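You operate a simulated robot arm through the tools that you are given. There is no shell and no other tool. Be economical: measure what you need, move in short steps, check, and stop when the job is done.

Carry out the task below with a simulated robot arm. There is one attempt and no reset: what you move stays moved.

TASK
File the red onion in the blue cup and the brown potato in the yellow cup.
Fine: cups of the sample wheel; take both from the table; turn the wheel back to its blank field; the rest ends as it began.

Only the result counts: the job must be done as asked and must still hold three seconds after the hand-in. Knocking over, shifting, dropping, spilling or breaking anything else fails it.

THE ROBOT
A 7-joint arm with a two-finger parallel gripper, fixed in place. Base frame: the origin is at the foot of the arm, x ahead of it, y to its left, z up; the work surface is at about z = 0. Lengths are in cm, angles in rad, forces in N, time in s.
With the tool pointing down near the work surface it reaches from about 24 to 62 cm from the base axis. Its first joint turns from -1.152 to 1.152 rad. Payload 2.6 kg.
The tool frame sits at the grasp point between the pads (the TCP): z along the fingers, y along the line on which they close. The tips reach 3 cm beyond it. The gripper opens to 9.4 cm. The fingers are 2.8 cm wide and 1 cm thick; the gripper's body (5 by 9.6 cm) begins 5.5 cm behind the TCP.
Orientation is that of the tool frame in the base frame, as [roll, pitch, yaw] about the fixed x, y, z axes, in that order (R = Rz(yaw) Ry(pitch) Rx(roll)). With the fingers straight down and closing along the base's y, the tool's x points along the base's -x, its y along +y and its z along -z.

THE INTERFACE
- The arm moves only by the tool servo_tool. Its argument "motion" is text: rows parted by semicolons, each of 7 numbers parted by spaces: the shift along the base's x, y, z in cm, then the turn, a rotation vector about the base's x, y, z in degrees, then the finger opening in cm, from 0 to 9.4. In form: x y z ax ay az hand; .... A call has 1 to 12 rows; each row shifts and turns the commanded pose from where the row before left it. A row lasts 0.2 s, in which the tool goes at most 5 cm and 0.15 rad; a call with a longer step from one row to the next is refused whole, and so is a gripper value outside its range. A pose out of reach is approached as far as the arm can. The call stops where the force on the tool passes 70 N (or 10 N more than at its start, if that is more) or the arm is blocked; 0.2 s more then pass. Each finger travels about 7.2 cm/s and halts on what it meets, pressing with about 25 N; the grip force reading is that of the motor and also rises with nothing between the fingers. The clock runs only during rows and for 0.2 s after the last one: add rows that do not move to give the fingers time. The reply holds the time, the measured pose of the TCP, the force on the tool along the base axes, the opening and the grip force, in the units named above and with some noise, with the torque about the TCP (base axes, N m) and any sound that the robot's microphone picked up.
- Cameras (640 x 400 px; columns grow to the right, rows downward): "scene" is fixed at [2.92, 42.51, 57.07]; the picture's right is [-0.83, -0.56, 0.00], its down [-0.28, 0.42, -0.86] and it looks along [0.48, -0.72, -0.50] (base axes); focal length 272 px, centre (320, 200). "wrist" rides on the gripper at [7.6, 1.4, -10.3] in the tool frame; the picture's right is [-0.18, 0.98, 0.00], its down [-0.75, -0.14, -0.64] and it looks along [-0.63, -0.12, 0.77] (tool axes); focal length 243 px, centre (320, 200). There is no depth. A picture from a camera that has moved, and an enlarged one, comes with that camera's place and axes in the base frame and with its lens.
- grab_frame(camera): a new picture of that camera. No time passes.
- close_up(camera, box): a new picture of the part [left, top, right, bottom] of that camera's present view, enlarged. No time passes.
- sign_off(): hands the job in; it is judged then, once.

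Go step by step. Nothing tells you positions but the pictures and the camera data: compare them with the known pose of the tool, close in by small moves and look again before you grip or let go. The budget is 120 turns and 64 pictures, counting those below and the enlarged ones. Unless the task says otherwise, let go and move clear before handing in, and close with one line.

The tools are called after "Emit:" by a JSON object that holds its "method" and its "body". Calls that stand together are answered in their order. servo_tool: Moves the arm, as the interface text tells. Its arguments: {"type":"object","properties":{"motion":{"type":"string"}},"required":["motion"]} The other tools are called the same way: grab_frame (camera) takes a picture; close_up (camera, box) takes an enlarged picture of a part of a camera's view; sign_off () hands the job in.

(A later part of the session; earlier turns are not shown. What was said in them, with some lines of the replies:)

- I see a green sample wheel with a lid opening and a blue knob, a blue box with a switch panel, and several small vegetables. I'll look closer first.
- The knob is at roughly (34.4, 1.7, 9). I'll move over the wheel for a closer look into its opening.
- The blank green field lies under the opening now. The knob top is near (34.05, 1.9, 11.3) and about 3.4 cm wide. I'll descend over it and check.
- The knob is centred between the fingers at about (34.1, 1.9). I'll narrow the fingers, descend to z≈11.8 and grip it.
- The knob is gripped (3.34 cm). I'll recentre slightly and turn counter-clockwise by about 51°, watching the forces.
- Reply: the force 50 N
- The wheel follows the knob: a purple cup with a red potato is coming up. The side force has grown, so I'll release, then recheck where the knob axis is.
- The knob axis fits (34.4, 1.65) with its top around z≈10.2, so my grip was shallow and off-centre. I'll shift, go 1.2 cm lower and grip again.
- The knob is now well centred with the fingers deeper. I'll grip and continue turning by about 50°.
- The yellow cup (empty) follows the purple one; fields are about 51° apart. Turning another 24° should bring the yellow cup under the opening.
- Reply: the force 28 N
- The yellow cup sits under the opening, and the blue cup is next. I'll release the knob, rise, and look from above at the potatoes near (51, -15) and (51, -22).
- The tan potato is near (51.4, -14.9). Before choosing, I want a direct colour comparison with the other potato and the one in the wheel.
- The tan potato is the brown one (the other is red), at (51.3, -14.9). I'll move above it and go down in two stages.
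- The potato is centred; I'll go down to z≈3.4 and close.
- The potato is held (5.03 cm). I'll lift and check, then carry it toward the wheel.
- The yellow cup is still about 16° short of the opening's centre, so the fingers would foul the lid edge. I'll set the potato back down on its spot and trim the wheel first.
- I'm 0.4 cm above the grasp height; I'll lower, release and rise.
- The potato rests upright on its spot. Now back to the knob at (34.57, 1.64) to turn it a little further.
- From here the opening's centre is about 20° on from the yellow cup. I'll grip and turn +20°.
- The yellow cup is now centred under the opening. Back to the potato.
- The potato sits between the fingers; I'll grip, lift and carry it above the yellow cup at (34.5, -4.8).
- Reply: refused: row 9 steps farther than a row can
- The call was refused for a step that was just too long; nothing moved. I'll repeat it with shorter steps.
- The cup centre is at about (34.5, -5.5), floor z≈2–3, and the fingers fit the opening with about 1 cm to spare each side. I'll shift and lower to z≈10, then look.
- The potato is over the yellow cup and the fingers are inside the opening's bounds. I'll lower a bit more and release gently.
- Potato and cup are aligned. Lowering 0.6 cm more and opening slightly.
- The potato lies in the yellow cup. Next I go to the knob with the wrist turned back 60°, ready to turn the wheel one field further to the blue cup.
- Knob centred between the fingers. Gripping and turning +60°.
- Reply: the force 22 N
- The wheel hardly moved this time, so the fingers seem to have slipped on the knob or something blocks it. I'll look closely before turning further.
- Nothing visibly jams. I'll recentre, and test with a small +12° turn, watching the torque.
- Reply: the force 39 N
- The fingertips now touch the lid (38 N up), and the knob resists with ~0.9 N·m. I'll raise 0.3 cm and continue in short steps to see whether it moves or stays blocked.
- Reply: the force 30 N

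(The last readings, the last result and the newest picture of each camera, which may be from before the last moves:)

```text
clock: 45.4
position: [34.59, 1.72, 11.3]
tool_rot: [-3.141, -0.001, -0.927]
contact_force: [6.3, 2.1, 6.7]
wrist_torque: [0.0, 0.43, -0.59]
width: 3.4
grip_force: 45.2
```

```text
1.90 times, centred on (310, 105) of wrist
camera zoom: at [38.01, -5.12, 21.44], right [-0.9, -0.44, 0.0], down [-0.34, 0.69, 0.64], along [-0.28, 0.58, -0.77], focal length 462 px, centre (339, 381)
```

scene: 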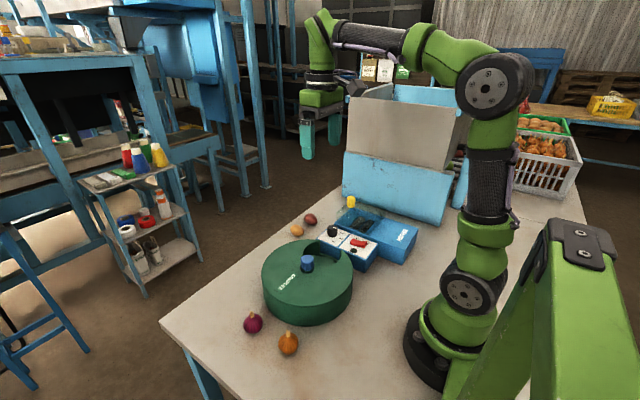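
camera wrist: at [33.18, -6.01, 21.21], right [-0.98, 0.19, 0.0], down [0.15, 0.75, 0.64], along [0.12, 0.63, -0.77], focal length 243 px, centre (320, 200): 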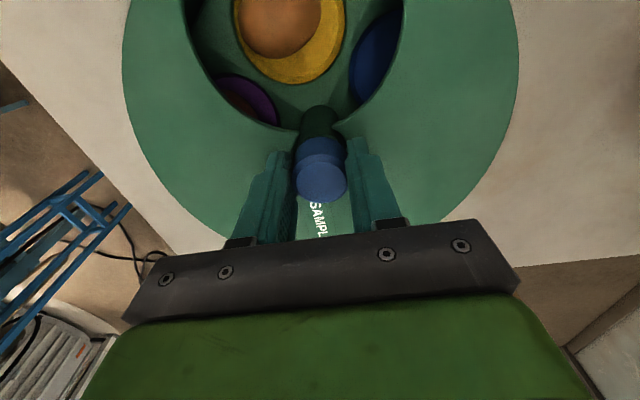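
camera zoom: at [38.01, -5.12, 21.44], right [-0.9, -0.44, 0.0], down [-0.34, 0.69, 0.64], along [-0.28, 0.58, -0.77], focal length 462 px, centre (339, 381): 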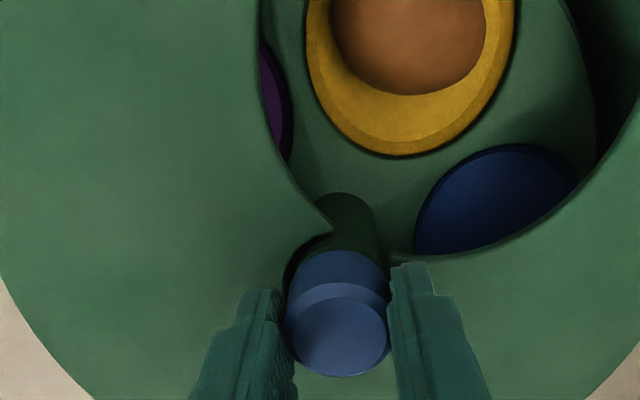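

The wheel resists in this direction while the yellow field sits at about -83°. I'll test the reverse direction with a small turn to tell a slip from a stop.

Emit:
{"method": "servo_tool", "body": {"motion": "0 0 -0.15 0 0 -5 1; 0 0 0 0 0 -7 1; 0 0 0 0 0 -7 1; 0 0 0 0 0 -7 1; 0 0 0 0 0 0 1"}}

Emit:
{"method": "close_up", "body": {"camera": "wrist", "box": [180, 0, 440, 210]}}

```text
clock: 46.6
position: [34.5, 1.77, 11.05]
tool_rot: [3.141, 0.0, -1.382]
contact_force: [-14.4, -5.1, 36.2]
wrist_torque: [0.05, -0.08, -0.02]
width: 3.35
grip_force: 45.3
```

```text
1.90 times, centred on (310, 105) of wrist
camera zoom: at [34.59, -5.95, 21.22], right [-1.0, 0.0, 0.0], down [0.0, 0.77, 0.64], along [0.0, 0.64, -0.77], focal length 462 px, centre (339, 381)
```

zoom: 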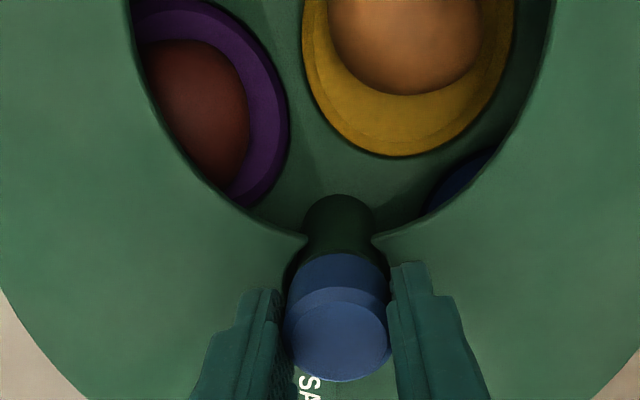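

In reverse the wheel follows fully, so there is a stop in the forward direction just past yellow. Blue must be reached by turning the other way (about -280° from here), so I continue clockwise.

Emit:
{"method": "servo_tool", "body": {"motion": "0 0 0.15 0 0 -8 1; 0 0 0 0 0 -8 1; 0 0 0 0 0 -8 1; 0 0 0 0 0 -8 1; 0 0 0 0 0 -8 1; 0 0 0 0 0 -8 1; 0 0 0 0 0 -8 1; 0 0 0 0 0 -8 1; 0 0 0 0 0 -8 1; 0 0 0 0 0 -8 1; 0 0 0 0 0 -8 1; 0 0 0 0 0 -8 1"}}

Emit:
{"method": "close_up", "body": {"camera": "wrist", "box": [140, 0, 440, 210]}}

```text
clock: 49.2
position: [34.42, 1.84, 11.16]
tool_rot: [3.142, -0.003, -3.059]
contact_force: [4.7, -15.7, -28.8]
wrist_torque: [0.19, 0.79, -0.03]
width: 3.36
grip_force: 44.2
```

```text
1.90 times, centred on (290, 105) of wrist
camera zoom: at [26.82, 2.65, 21.25], right [0.1, 0.99, 0.0], down [0.76, -0.08, 0.64], along [0.64, -0.07, -0.77], focal length 462 px, centre (377, 381)
```

zoom: 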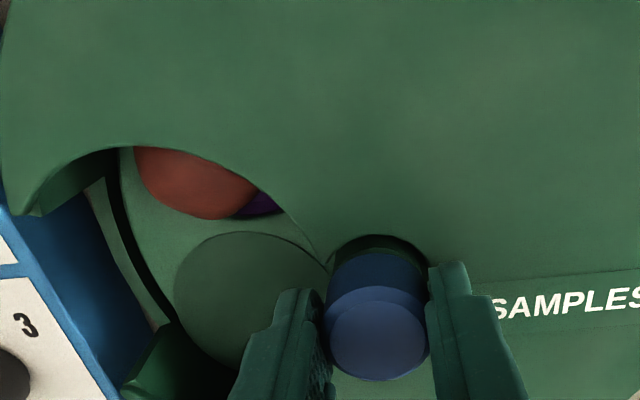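

It works: the blank field is coming back into the opening. I'll continue clockwise and see how far the wrist goes.

Emit:
{"method": "servo_tool", "body": {"motion": "0 0 0 0 0 -8 1; 0 0 0 0 0 -8 1; 0 0 0 0 0 -8 1; 0 0 0 0 0 -8 1; 0 0 0 0 0 -8 1; 0 0 0 0 0 -8 1; 0 0 0 0 0 -8 1; 0 0 0 0 0 -8 1; 0 0 0 0 0 0 1"}}

Emit:
{"method": "close_up", "body": {"camera": "scene", "box": [270, 210, 370, 300]}}

```text
clock: 51.2
position: [34.55, 1.83, 11.05]
tool_rot: [-3.138, -0.001, 2.109]
contact_force: [3.7, -5.2, -35.0]
wrist_torque: [0.08, -0.54, -0.02]
width: 3.37
grip_force: 44.2
```

```text
4.44 times, centred on (320, 255) of scene
camera zoom: at [2.94, 42.51, 57.07], right [-0.83, -0.56, 0.0], down [-0.28, 0.42, -0.86], along [0.48, -0.72, -0.5], focal length 1208 px, centre (320, -44)
```

zoom: 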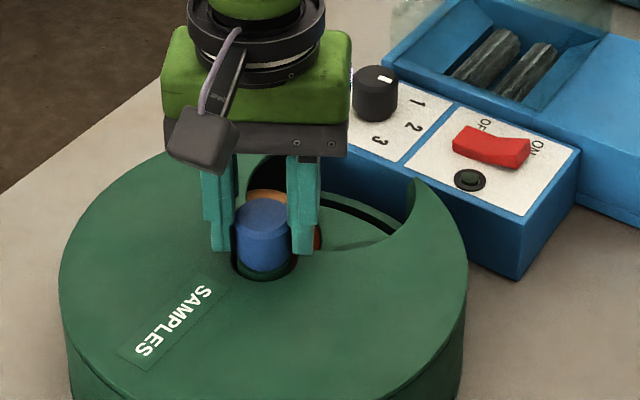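

The wrist still follows. Continuing another -60°.

Emit:
{"method": "servo_tool", "body": {"motion": "0 -0.1 0.1 0 0 -7.5 1; 0 0 0 0 0 -7.5 1; 0 0 0 0 0 -7.5 1; 0 0 0 0 0 -7.5 1; 0 0 0 0 0 -7.5 1; 0 0 0 0 0 -7.5 1; 0 0 0 0 0 -7.5 1; 0 0 0 0 0 -7.5 1; 0 0 0 0 0 0 1"}}

Emit:
{"method": "close_up", "body": {"camera": "scene", "box": [270, 210, 370, 300]}}

```text
clock: 53.2
position: [34.52, 1.89, 11.31]
tool_rot: [-3.141, -0.002, 1.064]
contact_force: [1.0, 19.8, -15.8]
wrist_torque: [0.18, -0.57, 0.0]
width: 3.36
grip_force: 45.6
```

```text
4.44 times, centred on (320, 255) of scene
camera zoom: at [2.93, 42.51, 57.07], right [-0.83, -0.56, 0.0], down [-0.28, 0.42, -0.86], along [0.48, -0.72, -0.5], focal length 1208 px, centre (320, -44)
```

zoom: 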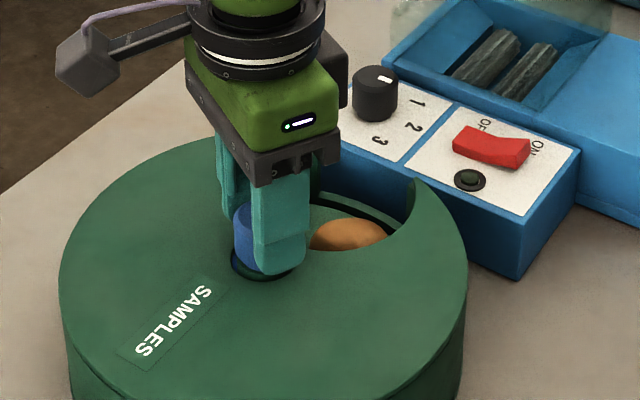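

An orange item in another cup appears now; blue is about 60° further. I'll release, lift a little, swing the wrist back +96° and regrip.

Emit:
{"method": "servo_tool", "body": {"motion": "0 0 0 0 0 0 5.5; 0 0 0 0 0 0 5.5; 0 0 1.5 0 0 8 5.5; 0 0 1.5 0 0 8 5.5; 0 0 0 0 0 8 5.5; 0 0 0 0 0 8 5.5; 0 0 0 0 0 8 5.5; 0 0 0 0 0 8 5.5; 0 0 0 0 0 8 5.5; 0 0 0 0 0 8 5.5; 0 0 0 0 0 8 5.5; 0 0 0 0 0 8 5.5"}}

Emit:
{"method": "grab_frame", "body": {"camera": "wrist"}}

```text
clock: 55.8
position: [34.7, 1.64, 14.26]
tool_rot: [3.141, 0.001, 2.464]
contact_force: [-0.5, 0.7, 0.4]
wrist_torque: [-0.01, -0.02, -0.02]
width: 5.53
grip_force: 0.1
```

```text
17 pictures are left
camera wrist: at [29.55, 7.62, 24.44], right [0.76, 0.65, 0.0], down [0.5, -0.58, 0.64], along [0.42, -0.49, -0.77], focal length 243 px, centre (320, 200)
```

wrist: 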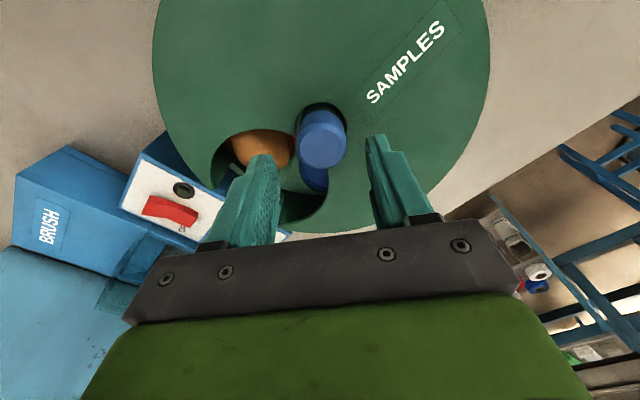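

I'll recentre at (34.5, 1.8), regrip and turn -57° to bring blue under the opening.

Emit:
{"method": "servo_tool", "body": {"motion": "-0.2 0.15 -1.6 0 0 0 5.5; 0 0 -1.6 0 0 0 5.5; 0 0 0 0 0 0 1; 0 0 0 0 0 0 1; 0 0 0 0 0 -8.2 1; 0 0 0 0 0 -8.2 1; 0 0 0 0 0 -8.2 1; 0 0 0 0 0 -8.2 1; 0 0 0 0 0 -8.2 1; 0 0 0 0 0 -8.2 1; 0 0 0 0 0 -8.2 1; 0 0 0 0 0 0 1"}}

Emit:
{"method": "close_up", "body": {"camera": "scene", "box": [270, 210, 370, 300]}}

```text
clock: 58.4
position: [34.46, 2.03, 11.17]
tool_rot: [3.137, -0.001, 1.462]
contact_force: [24.2, 21.8, -7.0]
wrist_torque: [-0.07, -0.35, 0.64]
width: 3.32
grip_force: 44.7
```

```text
4.44 times, centred on (320, 255) of scene
camera zoom: at [2.93, 42.51, 57.07], right [-0.83, -0.56, 0.0], down [-0.28, 0.42, -0.86], along [0.48, -0.72, -0.5], focal length 1208 px, centre (320, -44)
```

zoom: 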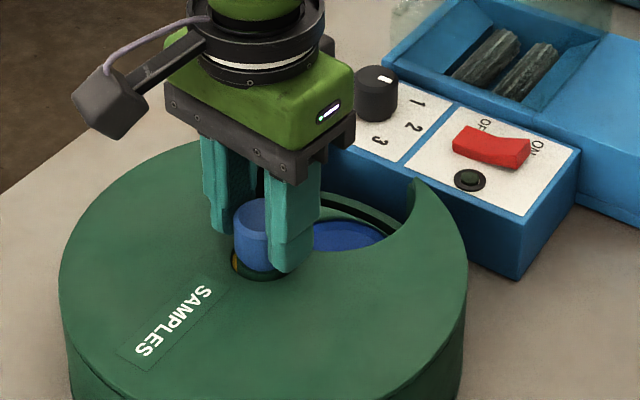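

Blue is under the opening. I'll release the knob, rise, and travel to the red onion near (37.4, 18.1).

Emit:
{"method": "servo_tool", "body": {"motion": "0 0 0 0 0 0 5.5; 0 0 0 0 0 0 5.5; 0 0 3 0 0 0 5.5; 0 0 4 0 0 8 5.5; 0.36 2 2 0 0 8 7; 0.36 2 0 0 0 8 9.4; 0.36 2 0 0 0 8 9.4; 0.36 2 0 0 0 8 9.4; 0.36 2 0 0 0 8 9.4; 0.36 2 0 0 0 8 9.4; 0.36 2 0 0 0 8 9.4; 0.36 2 0 0 0 8 9.4"}}

Emit:
{"method": "servo_tool", "body": {"motion": "0 0 0 0 0 8 9.4; 0 0 0 0 0 8 9.4; 0 0 -4 0 0 8 9.4; 0 0 0 0 0 0 9.4"}}

Emit:
{"method": "grab_frame", "body": {"camera": "wrist"}}

```text
clock: 61.0
position: [37.15, 17.82, 20.1]
tool_rot: [-3.14, 0.0, 2.717]
contact_force: [0.5, 0.2, -0.2]
wrist_torque: [0.02, 0.02, -0.03]
width: 9.42
grip_force: 0.0
```

```text
clock: 62.0
position: [37.14, 17.68, 16.08]
tool_rot: [-3.141, 0.0, 3.137]
contact_force: [-0.5, -0.6, 0.5]
wrist_torque: [0.03, -0.03, 0.02]
width: 9.43
grip_force: 0.0
```

```text
15 pictures are left
camera wrist: at [29.64, 19.33, 26.31], right [0.19, 0.98, 0.0], down [0.75, -0.15, 0.64], along [0.63, -0.12, -0.77], focal length 243 px, centre (320, 200)
```

wrist: 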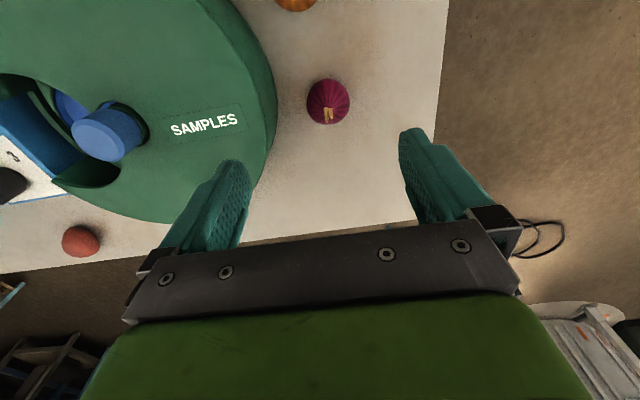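

The red onion is at (37.5, 18.65), about 4.2 cm wide. I'll go down and grip it.

Emit:
{"method": "servo_tool", "body": {"motion": "0.35 0.95 -3 0 0 0 9.4; 0 0 -4 0 0 0 9.4; 0 0 -3.5 0 0 0 9.4; 0 0 -2.1 0 0 0 9.4; 0 0 0 0 0 0 9.4"}}

Emit:
{"method": "grab_frame", "body": {"camera": "wrist"}}

```text
clock: 62.6
position: [37.58, 18.76, 10.02]
tool_rot: [3.141, 0.004, 3.118]
contact_force: [-3.5, -1.3, 10.6]
wrist_torque: [-0.69, 0.24, -0.16]
width: 9.4
grip_force: 0.1
stopped in row 3: the force on the tool passed its limit at 131 N (the readings are from after the stop); the commanded pose is now the measured one
```

```text
14 pictures are left
camera wrist: at [30.06, 20.49, 20.24], right [0.21, 0.98, 0.0], down [0.75, -0.16, 0.65], along [0.63, -0.13, -0.76], focal length 243 px, centre (320, 200)
```

wrist: 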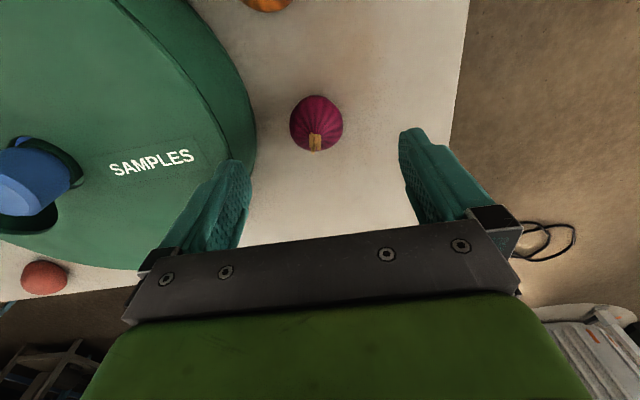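

A finger touched the wheel's rim (force stop). I'll lift, narrow the fingers to 6.4 cm, and check that the wheel has not shifted.

Emit:
{"method": "servo_tool", "body": {"motion": "0 0 2 0 0 0 9.4; 0 0 1 0 0 1.3 6.4; 0 0 0 0 0 0 6.4; 0 0 0 0 0 0 6.4"}}

Emit:
{"method": "close_up", "body": {"camera": "scene", "box": [220, 180, 440, 370]}}

```text
clock: 63.6
position: [37.44, 18.89, 13.04]
tool_rot: [3.141, 0.006, -3.14]
contact_force: [-0.2, 0.3, -0.7]
wrist_torque: [0.0, 0.01, 0.0]
width: 6.4
grip_force: 0.0
```

```text
2.11 times, centred on (330, 275) of scene
camera zoom: at [2.92, 42.51, 57.07], right [-0.83, -0.56, 0.0], down [-0.28, 0.42, -0.86], along [0.48, -0.72, -0.5], focal length 572 px, centre (299, 42)
```

zoom: 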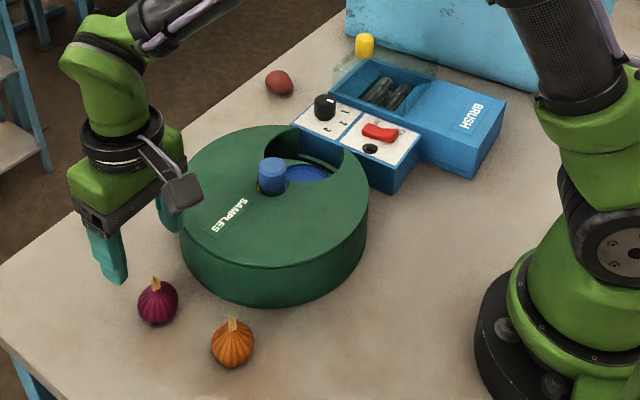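

The wheel is where it was. Descending to the onion with the narrowed fingers, then gripping.

Emit:
{"method": "servo_tool", "body": {"motion": "-0.05 0.1 -3 0 0 0 6.4; 0 0 -3 0 0 0 6.4; 0 0 -2.2 0 0 0 6.4; 0 0 -1.4 0 0 0 6.4; 0 0 0 0 0 0 6.4"}}

Emit:
{"method": "grab_frame", "body": {"camera": "wrist"}}

```text
clock: 64.8
position: [37.38, 18.98, 3.4]
tool_rot: [3.141, 0.005, -3.141]
contact_force: [0.3, 0.6, 0.5]
wrist_torque: [-0.01, -0.02, 0.0]
width: 6.4
grip_force: 0.0
```

```text
12 pictures are left
camera wrist: at [29.82, 20.54, 13.55], right [0.18, 0.98, 0.0], down [0.75, -0.14, 0.65], along [0.63, -0.12, -0.76], focal length 243 px, centre (320, 200)
```

wrist: 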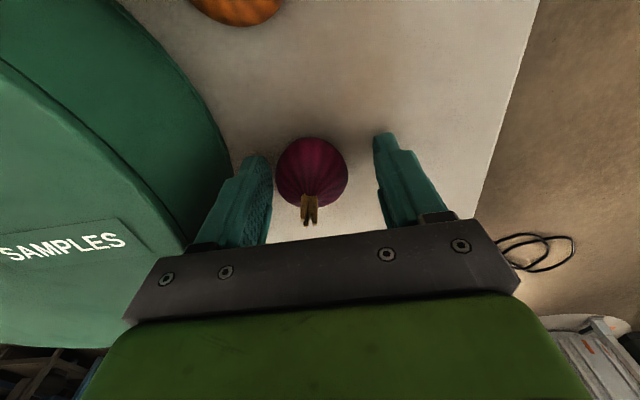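

The onion stands between the fingers. Gripping, lifting and carrying toward the wheel while turning the wrist +90°.

Emit:
{"method": "servo_tool", "body": {"motion": "0 -0.3 0 0 0 0 5; 0 0 0 0 0 0 3.5; 0 0 0 0 0 0 2; 0 0 0 0 0 0 2; 0 0 3 0 0 0 2; 0 0 4.8 0 0 0 2; 0 0 4.8 0 0 0 2; 0 0 1.5 0 0 8 2; -0.3 -2.4 0 0 0 8 2; -0.3 -2.4 0 0 0 8 2; 0 0 0 0 0 0 2"}}

Emit:
{"method": "servo_tool", "body": {"motion": "-0.3 -2.4 0 0 0 8 2; -0.3 -2.4 0 0 0 8 2; -0.3 -2.4 0 0 0 8 2; -0.3 -2.4 0 0 0 8 2; -0.3 -2.4 0 0 0 8 2; -0.3 -2.4 0 0 0 8 2; -0.3 -2.4 0 0 0 8 2; -0.3 -2.4 0 0 0 8 2; 0 0 0 0 0 2 2"}}

Emit:
{"method": "grab_frame", "body": {"camera": "wrist"}}

```text
clock: 67.2
position: [36.92, 13.93, 17.59]
tool_rot: [3.141, 0.005, -2.718]
contact_force: [-0.1, 0.2, -0.7]
wrist_torque: [-0.02, 0.0, 0.01]
width: 4.2
grip_force: 24.9
```

```text
clock: 69.2
position: [34.61, -5.43, 17.61]
tool_rot: [-3.141, 0.005, -1.569]
contact_force: [-0.5, -0.1, -0.8]
wrist_torque: [-0.04, -0.01, 0.02]
width: 4.24
grip_force: 25.0
```

```text
11 pictures are left
camera wrist: at [33.2, -12.98, 27.71], right [-0.98, 0.18, 0.0], down [0.14, 0.75, 0.65], along [0.12, 0.63, -0.76], focal length 243 px, centre (320, 200)
```

wrist: 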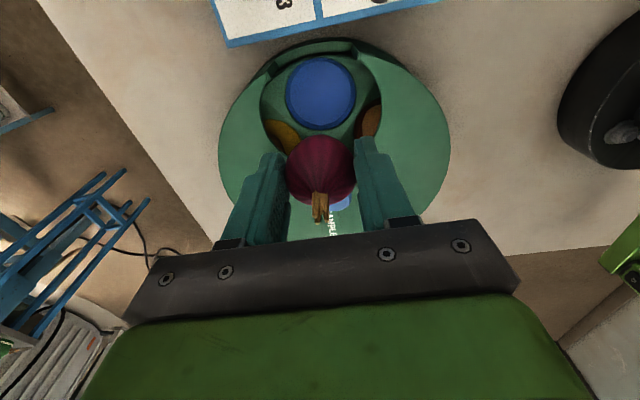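

The blue cup is empty and centred at (34.55, -5.7). Lowering the onion into it, checking before release.

Emit:
{"method": "servo_tool", "body": {"motion": "0 -0.27 -3 0 0 0 2; 0 0 -3 0 0 0 2; 0 0 -2 0 0 0 2; 0 0 -1 0 0 0 2; 0 0 -0.8 0 0 0 2; 0 0 -0.5 0 0 0 2; 0 0 0 0 0 0 2"}}

Emit:
{"method": "close_up", "body": {"camera": "wrist", "box": [180, 30, 500, 250]}}

```text
clock: 70.8
position: [34.55, -5.68, 7.24]
tool_rot: [-3.14, 0.004, -1.571]
contact_force: [0.2, 0.5, 0.0]
wrist_torque: [-0.02, 0.01, 0.04]
width: 4.21
grip_force: 24.8
```

```text
1.82 times, centred on (340, 140) of wrist
camera zoom: at [33.19, -13.21, 17.32], right [-0.98, 0.18, 0.0], down [0.14, 0.75, 0.65], along [0.12, 0.63, -0.76], focal length 441 px, centre (284, 309)
```

zoom: 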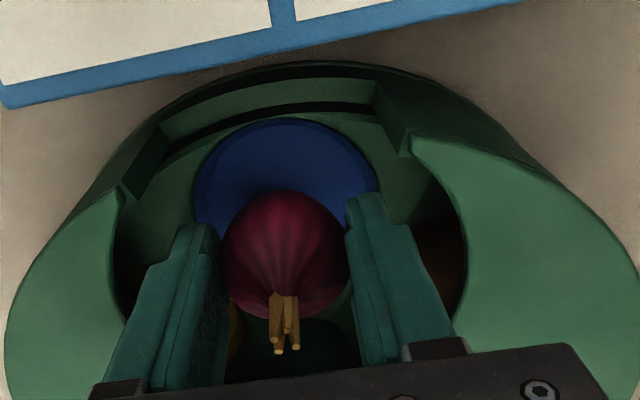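

Aligned over the blue cup. Lowering a further 0.5 cm, releasing gently and rising.

Emit:
{"method": "servo_tool", "body": {"motion": "0 0 -0.3 0 0 0 2; 0 0 -0.2 0 0 0 2; 0 0 0 0 0 0 4.6; 0 0 0 0 0 0 5.6; 0 0 0 0 0 0 5.6; 0 0 1.5 0 0 0 5.8; 0 0 3 0 0 0 5.8; 0 0 4 0 0 0 5.8; 0 0 3 0 0 0 5.8; 0 0 0 0 0 0 5.8"}}

Emit:
{"method": "close_up", "body": {"camera": "scene", "box": [270, 210, 370, 300]}}

```text
clock: 73.0
position: [34.47, -5.71, 18.28]
tool_rot: [3.14, 0.003, -1.57]
contact_force: [-0.4, 0.2, -0.1]
wrist_torque: [0.0, 0.01, -0.05]
width: 5.81
grip_force: 0.2
```

```text
4.44 times, centred on (320, 255) of scene
camera zoom: at [2.92, 42.51, 57.07], right [-0.83, -0.56, 0.0], down [-0.28, 0.42, -0.86], along [0.48, -0.72, -0.5], focal length 1208 px, centre (320, -44)
```

zoom: 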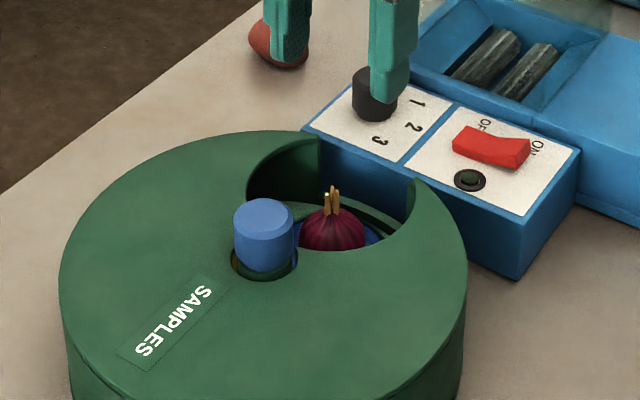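

The onion stands in the blue cup. Now to the knob with the wrist wound back, to turn the wheel +180° to the blank field.

Emit:
{"method": "servo_tool", "body": {"motion": "0 0.63 0 0 0 -8 5.5; 0 0.63 0 0 0 -8 5.5; 0 0.63 0 0 0 -8 5.5; 0 0.63 0 0 0 -8 5.5; 0 0.63 0 0 0 -8 5.5; 0 0.63 0 0 0 -8 5.5; 0 0.63 0 0 0 -8 5.5; 0 0.63 0 0 0 -8 5.5; 0 0.63 0 0 0 -8 5.5; 0 0.63 0 0 0 -8 5.5; 0 0.63 0 0 0 -8 5.5; 0 0.6 0 0 0 -8 5.5"}}

Emit:
{"method": "servo_tool", "body": {"motion": "0 0 0 0 0 -8 5.5; 0 0 0 0 0 -8 5.5; 0 0 0 0 0 -8 5.5; 0 0 0 0 0 -8 5.5; 0 0 0 0 0 -8 5.5; 0 0 0 0 0 -8 5.5; 0 0 0 0 0 -8 5.5; 0 0 -2 0 0 0 5.5; 0 0 0 0 0 0 5.5"}}

Emit:
{"method": "grab_frame", "body": {"camera": "wrist"}}

```text
clock: 75.7
position: [34.57, 1.85, 18.23]
tool_rot: [-3.141, 0.005, 3.035]
contact_force: [-0.3, 0.4, -0.2]
wrist_torque: [-0.01, 0.02, -0.01]
width: 5.49
grip_force: 0.1
```

```text
clock: 77.7
position: [34.5, 1.99, 16.31]
tool_rot: [3.14, 0.004, 2.059]
contact_force: [0.2, -0.4, 0.0]
wrist_torque: [0.0, 0.0, 0.01]
width: 5.49
grip_force: 0.0
```

```text
8 pictures are left
camera wrist: at [32.26, 9.41, 26.35], right [0.95, 0.3, 0.0], down [0.23, -0.73, 0.65], along [0.19, -0.62, -0.76], focal length 243 px, centre (320, 200)
```

wrist: 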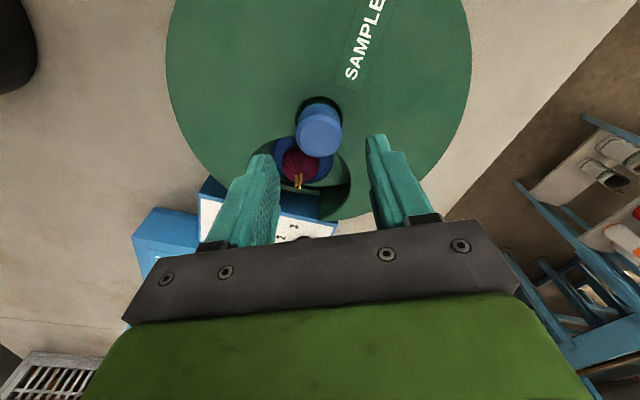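

Knob in line. Descending, gripping and turning +32° first to feel for any jam of the onion at the lid.

Emit:
{"method": "servo_tool", "body": {"motion": "0 -0.15 -3 0 0 0 5.5; 0 0 -2.1 0 0 0 5.5; 0 0 0 0 0 0 5.5; 0 0 0 0 0 0 1; 0 0 0 0 0 0 1; 0 0 0 0 0 8 1; 0 0 0 0 0 8 1; 0 0 0 0 0 8 1; 0 0 0 0 0 8 1; 0 0 0 0 0 0 1"}}

Emit:
{"method": "close_up", "body": {"camera": "scene", "box": [270, 210, 370, 300]}}

```text
clock: 79.8
position: [34.38, 1.83, 11.0]
tool_rot: [3.141, 0.002, 2.622]
contact_force: [-6.2, 8.6, 2.2]
wrist_torque: [-0.39, -0.64, 0.02]
width: 3.3
grip_force: 45.2
```

```text
4.44 times, centred on (320, 255) of scene
camera zoom: at [2.92, 42.51, 57.07], right [-0.83, -0.56, 0.0], down [-0.28, 0.42, -0.86], along [0.48, -0.72, -0.5], focal length 1208 px, centre (320, -44)
```

zoom: 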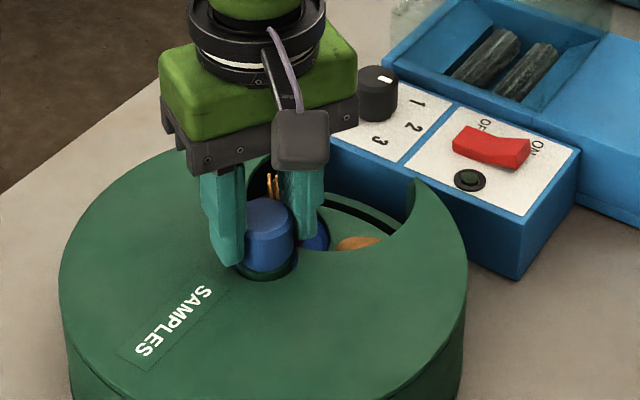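

The wheel follows. Continuing in small steps, watching the torque as the onion passes under the lid edge.

Emit:
{"method": "servo_tool", "body": {"motion": "0 0 0 0 0 6 1; 0 0 0 0 0 6 1; 0 0 0 0 0 6 1; 0 0 0 0 0 0 1"}}

Emit:
{"method": "servo_tool", "body": {"motion": "0 0 0 0 0 6 1; 0 0 0 0 0 6 1; 0 0 0 0 0 6 1; 0 0 0 0 0 0 1"}}

Emit:
{"method": "close_up", "body": {"camera": "scene", "box": [270, 210, 370, 300]}}

```text
clock: 80.8
position: [34.5, 1.77, 11.0]
tool_rot: [3.139, 0.001, 2.936]
contact_force: [-4.0, 19.0, -2.6]
wrist_torque: [0.48, 0.61, 0.05]
width: 3.34
grip_force: 44.5
```

```text
clock: 81.8
position: [34.59, 1.73, 11.04]
tool_rot: [3.14, 0.002, -3.034]
contact_force: [-12.0, 19.7, -4.6]
wrist_torque: [0.16, -0.25, 0.1]
width: 3.32
grip_force: 45.1
```

```text
4.44 times, centred on (320, 255) of scene
camera zoom: at [2.92, 42.51, 57.07], right [-0.83, -0.56, 0.0], down [-0.28, 0.42, -0.86], along [0.48, -0.72, -0.5], focal length 1208 px, centre (320, -44)
```

zoom: 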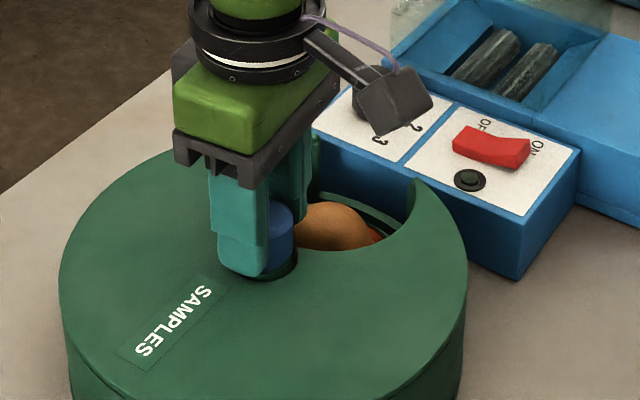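

The onion passed under the lid without jamming. Turning on by +96°, then checking the blank field.

Emit:
{"method": "servo_tool", "body": {"motion": "0 0 0 0 0 8 1; 0 0 0 0 0 8 1; 0 0 0 0 0 8 1; 0 0 0 0 0 8 1; 0 0 0 0 0 8 1; 0 0 0 0 0 8 1; 0 0 0 0 0 8 1; 0 0 0 0 0 8 1; 0 0 0 0 0 8 1; 0 0 0 0 0 8 1; 0 0 0 0 0 8 1; 0 0 0 0 0 8 1"}}

Emit:
{"method": "grab_frame", "body": {"camera": "wrist"}}

```text
clock: 84.5
position: [34.6, 1.78, 11.09]
tool_rot: [3.14, 0.006, -1.357]
contact_force: [-18.3, 13.1, 1.4]
wrist_torque: [-0.49, -0.22, 0.0]
width: 3.32
grip_force: 45.0
```

```text
5 pictures are left
camera wrist: at [34.82, -5.97, 21.23], right [-1.0, -0.03, 0.0], down [-0.02, 0.76, 0.65], along [-0.02, 0.64, -0.76], focal length 243 px, centre (320, 200)
```

wrist: 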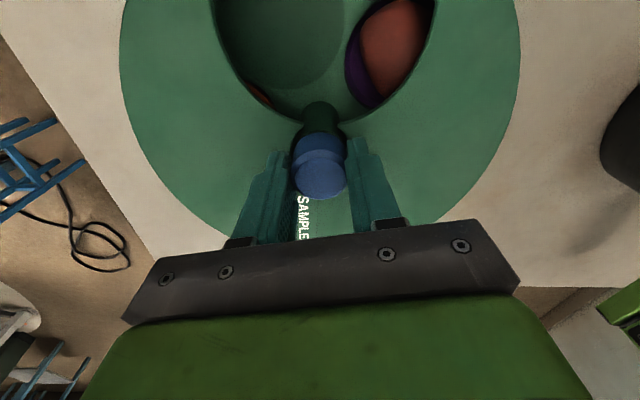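

The blank field has gone about 23° past its original place. Turning back -23°, then I'll return to the earlier viewpoint to compare with the first picture.

Emit:
{"method": "servo_tool", "body": {"motion": "0 0 0 0 0 -7.7 1; 0 0 0 0 0 -7.7 1; 0 0 0 0 0 -7.6 1; 0 0 0 0 0 0 1; 0 0 0 0 0 0 5.5; 0 0 0 0 0 0 5.5; 0 0 3 0 0 0 5.5; 0 0 4 0 0 -8 5.5; 0 0 4.8 0 0 -8 5.5; 0 0 1.5 0 0 -8 5.5; 0 0 0 0 0 -8 5.5; 0 0 0 0 0 -8 5.5"}}

Emit:
{"method": "servo_tool", "body": {"motion": "0 0 0 0 0 -8 9.4; 0 0 0 0 0 -8 9.4; 0 0 0 0 0 -8 9.4; 0 0 0 0 0 -8 9.4; 0 0 0 0 0 -7.2 9.4; 0 0 0 0 0 0 9.4"}}

Emit:
{"method": "close_up", "body": {"camera": "wrist", "box": [200, 0, 440, 150]}}

```text
clock: 87.0
position: [34.47, 1.67, 24.33]
tool_rot: [3.141, 0.006, -2.461]
contact_force: [-0.8, -0.2, -0.3]
wrist_torque: [0.01, 0.0, 0.02]
width: 5.51
grip_force: 0.1
```

```text
clock: 88.5
position: [34.57, 1.74, 24.41]
tool_rot: [-3.141, 0.006, 3.136]
contact_force: [-0.2, -0.6, -0.9]
wrist_torque: [0.01, -0.04, -0.02]
width: 9.42
grip_force: 0.0
```

```text
2.67 times, centred on (320, 75) of wrist
camera zoom: at [26.95, 3.22, 34.57], right [0.19, 0.98, 0.0], down [0.75, -0.14, 0.65], along [0.63, -0.12, -0.76], focal length 647 px, centre (320, 533)
```

zoom: 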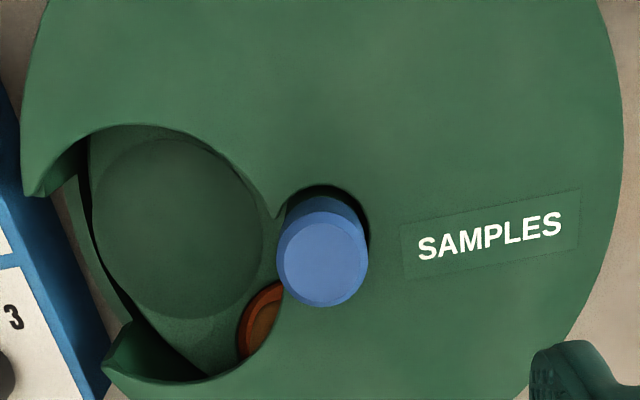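

The blank field matches the original picture almost exactly. One last look at the whole scene before handing in.

Emit:
{"method": "close_up", "body": {"camera": "scene", "box": [220, 180, 440, 370]}}

```text
2.11 times, centred on (330, 275) of scene
camera zoom: at [2.92, 42.51, 57.07], right [-0.83, -0.56, 0.0], down [-0.28, 0.42, -0.86], along [0.48, -0.72, -0.5], focal length 572 px, centre (299, 42)
```

zoom: 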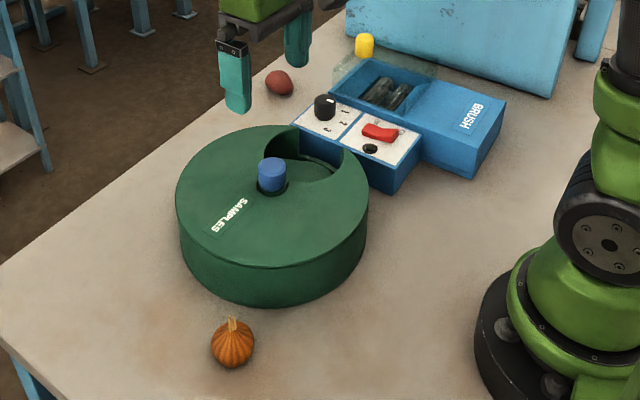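

Everything else is in its place, the wheel shows its blank field, and the gripper is clear. Handing in.

Emit:
{"method": "sign_off", "body": {}}

```text
The job is handed in.
```

The red onion is in the blue cup, the brown potato is in the yellow cup, and the wheel is back on its blank field. One finger pressed on the wheel's rim (131 N, force stop) as I went for the onion, but the pictures afterwards show the wheel in the same place.
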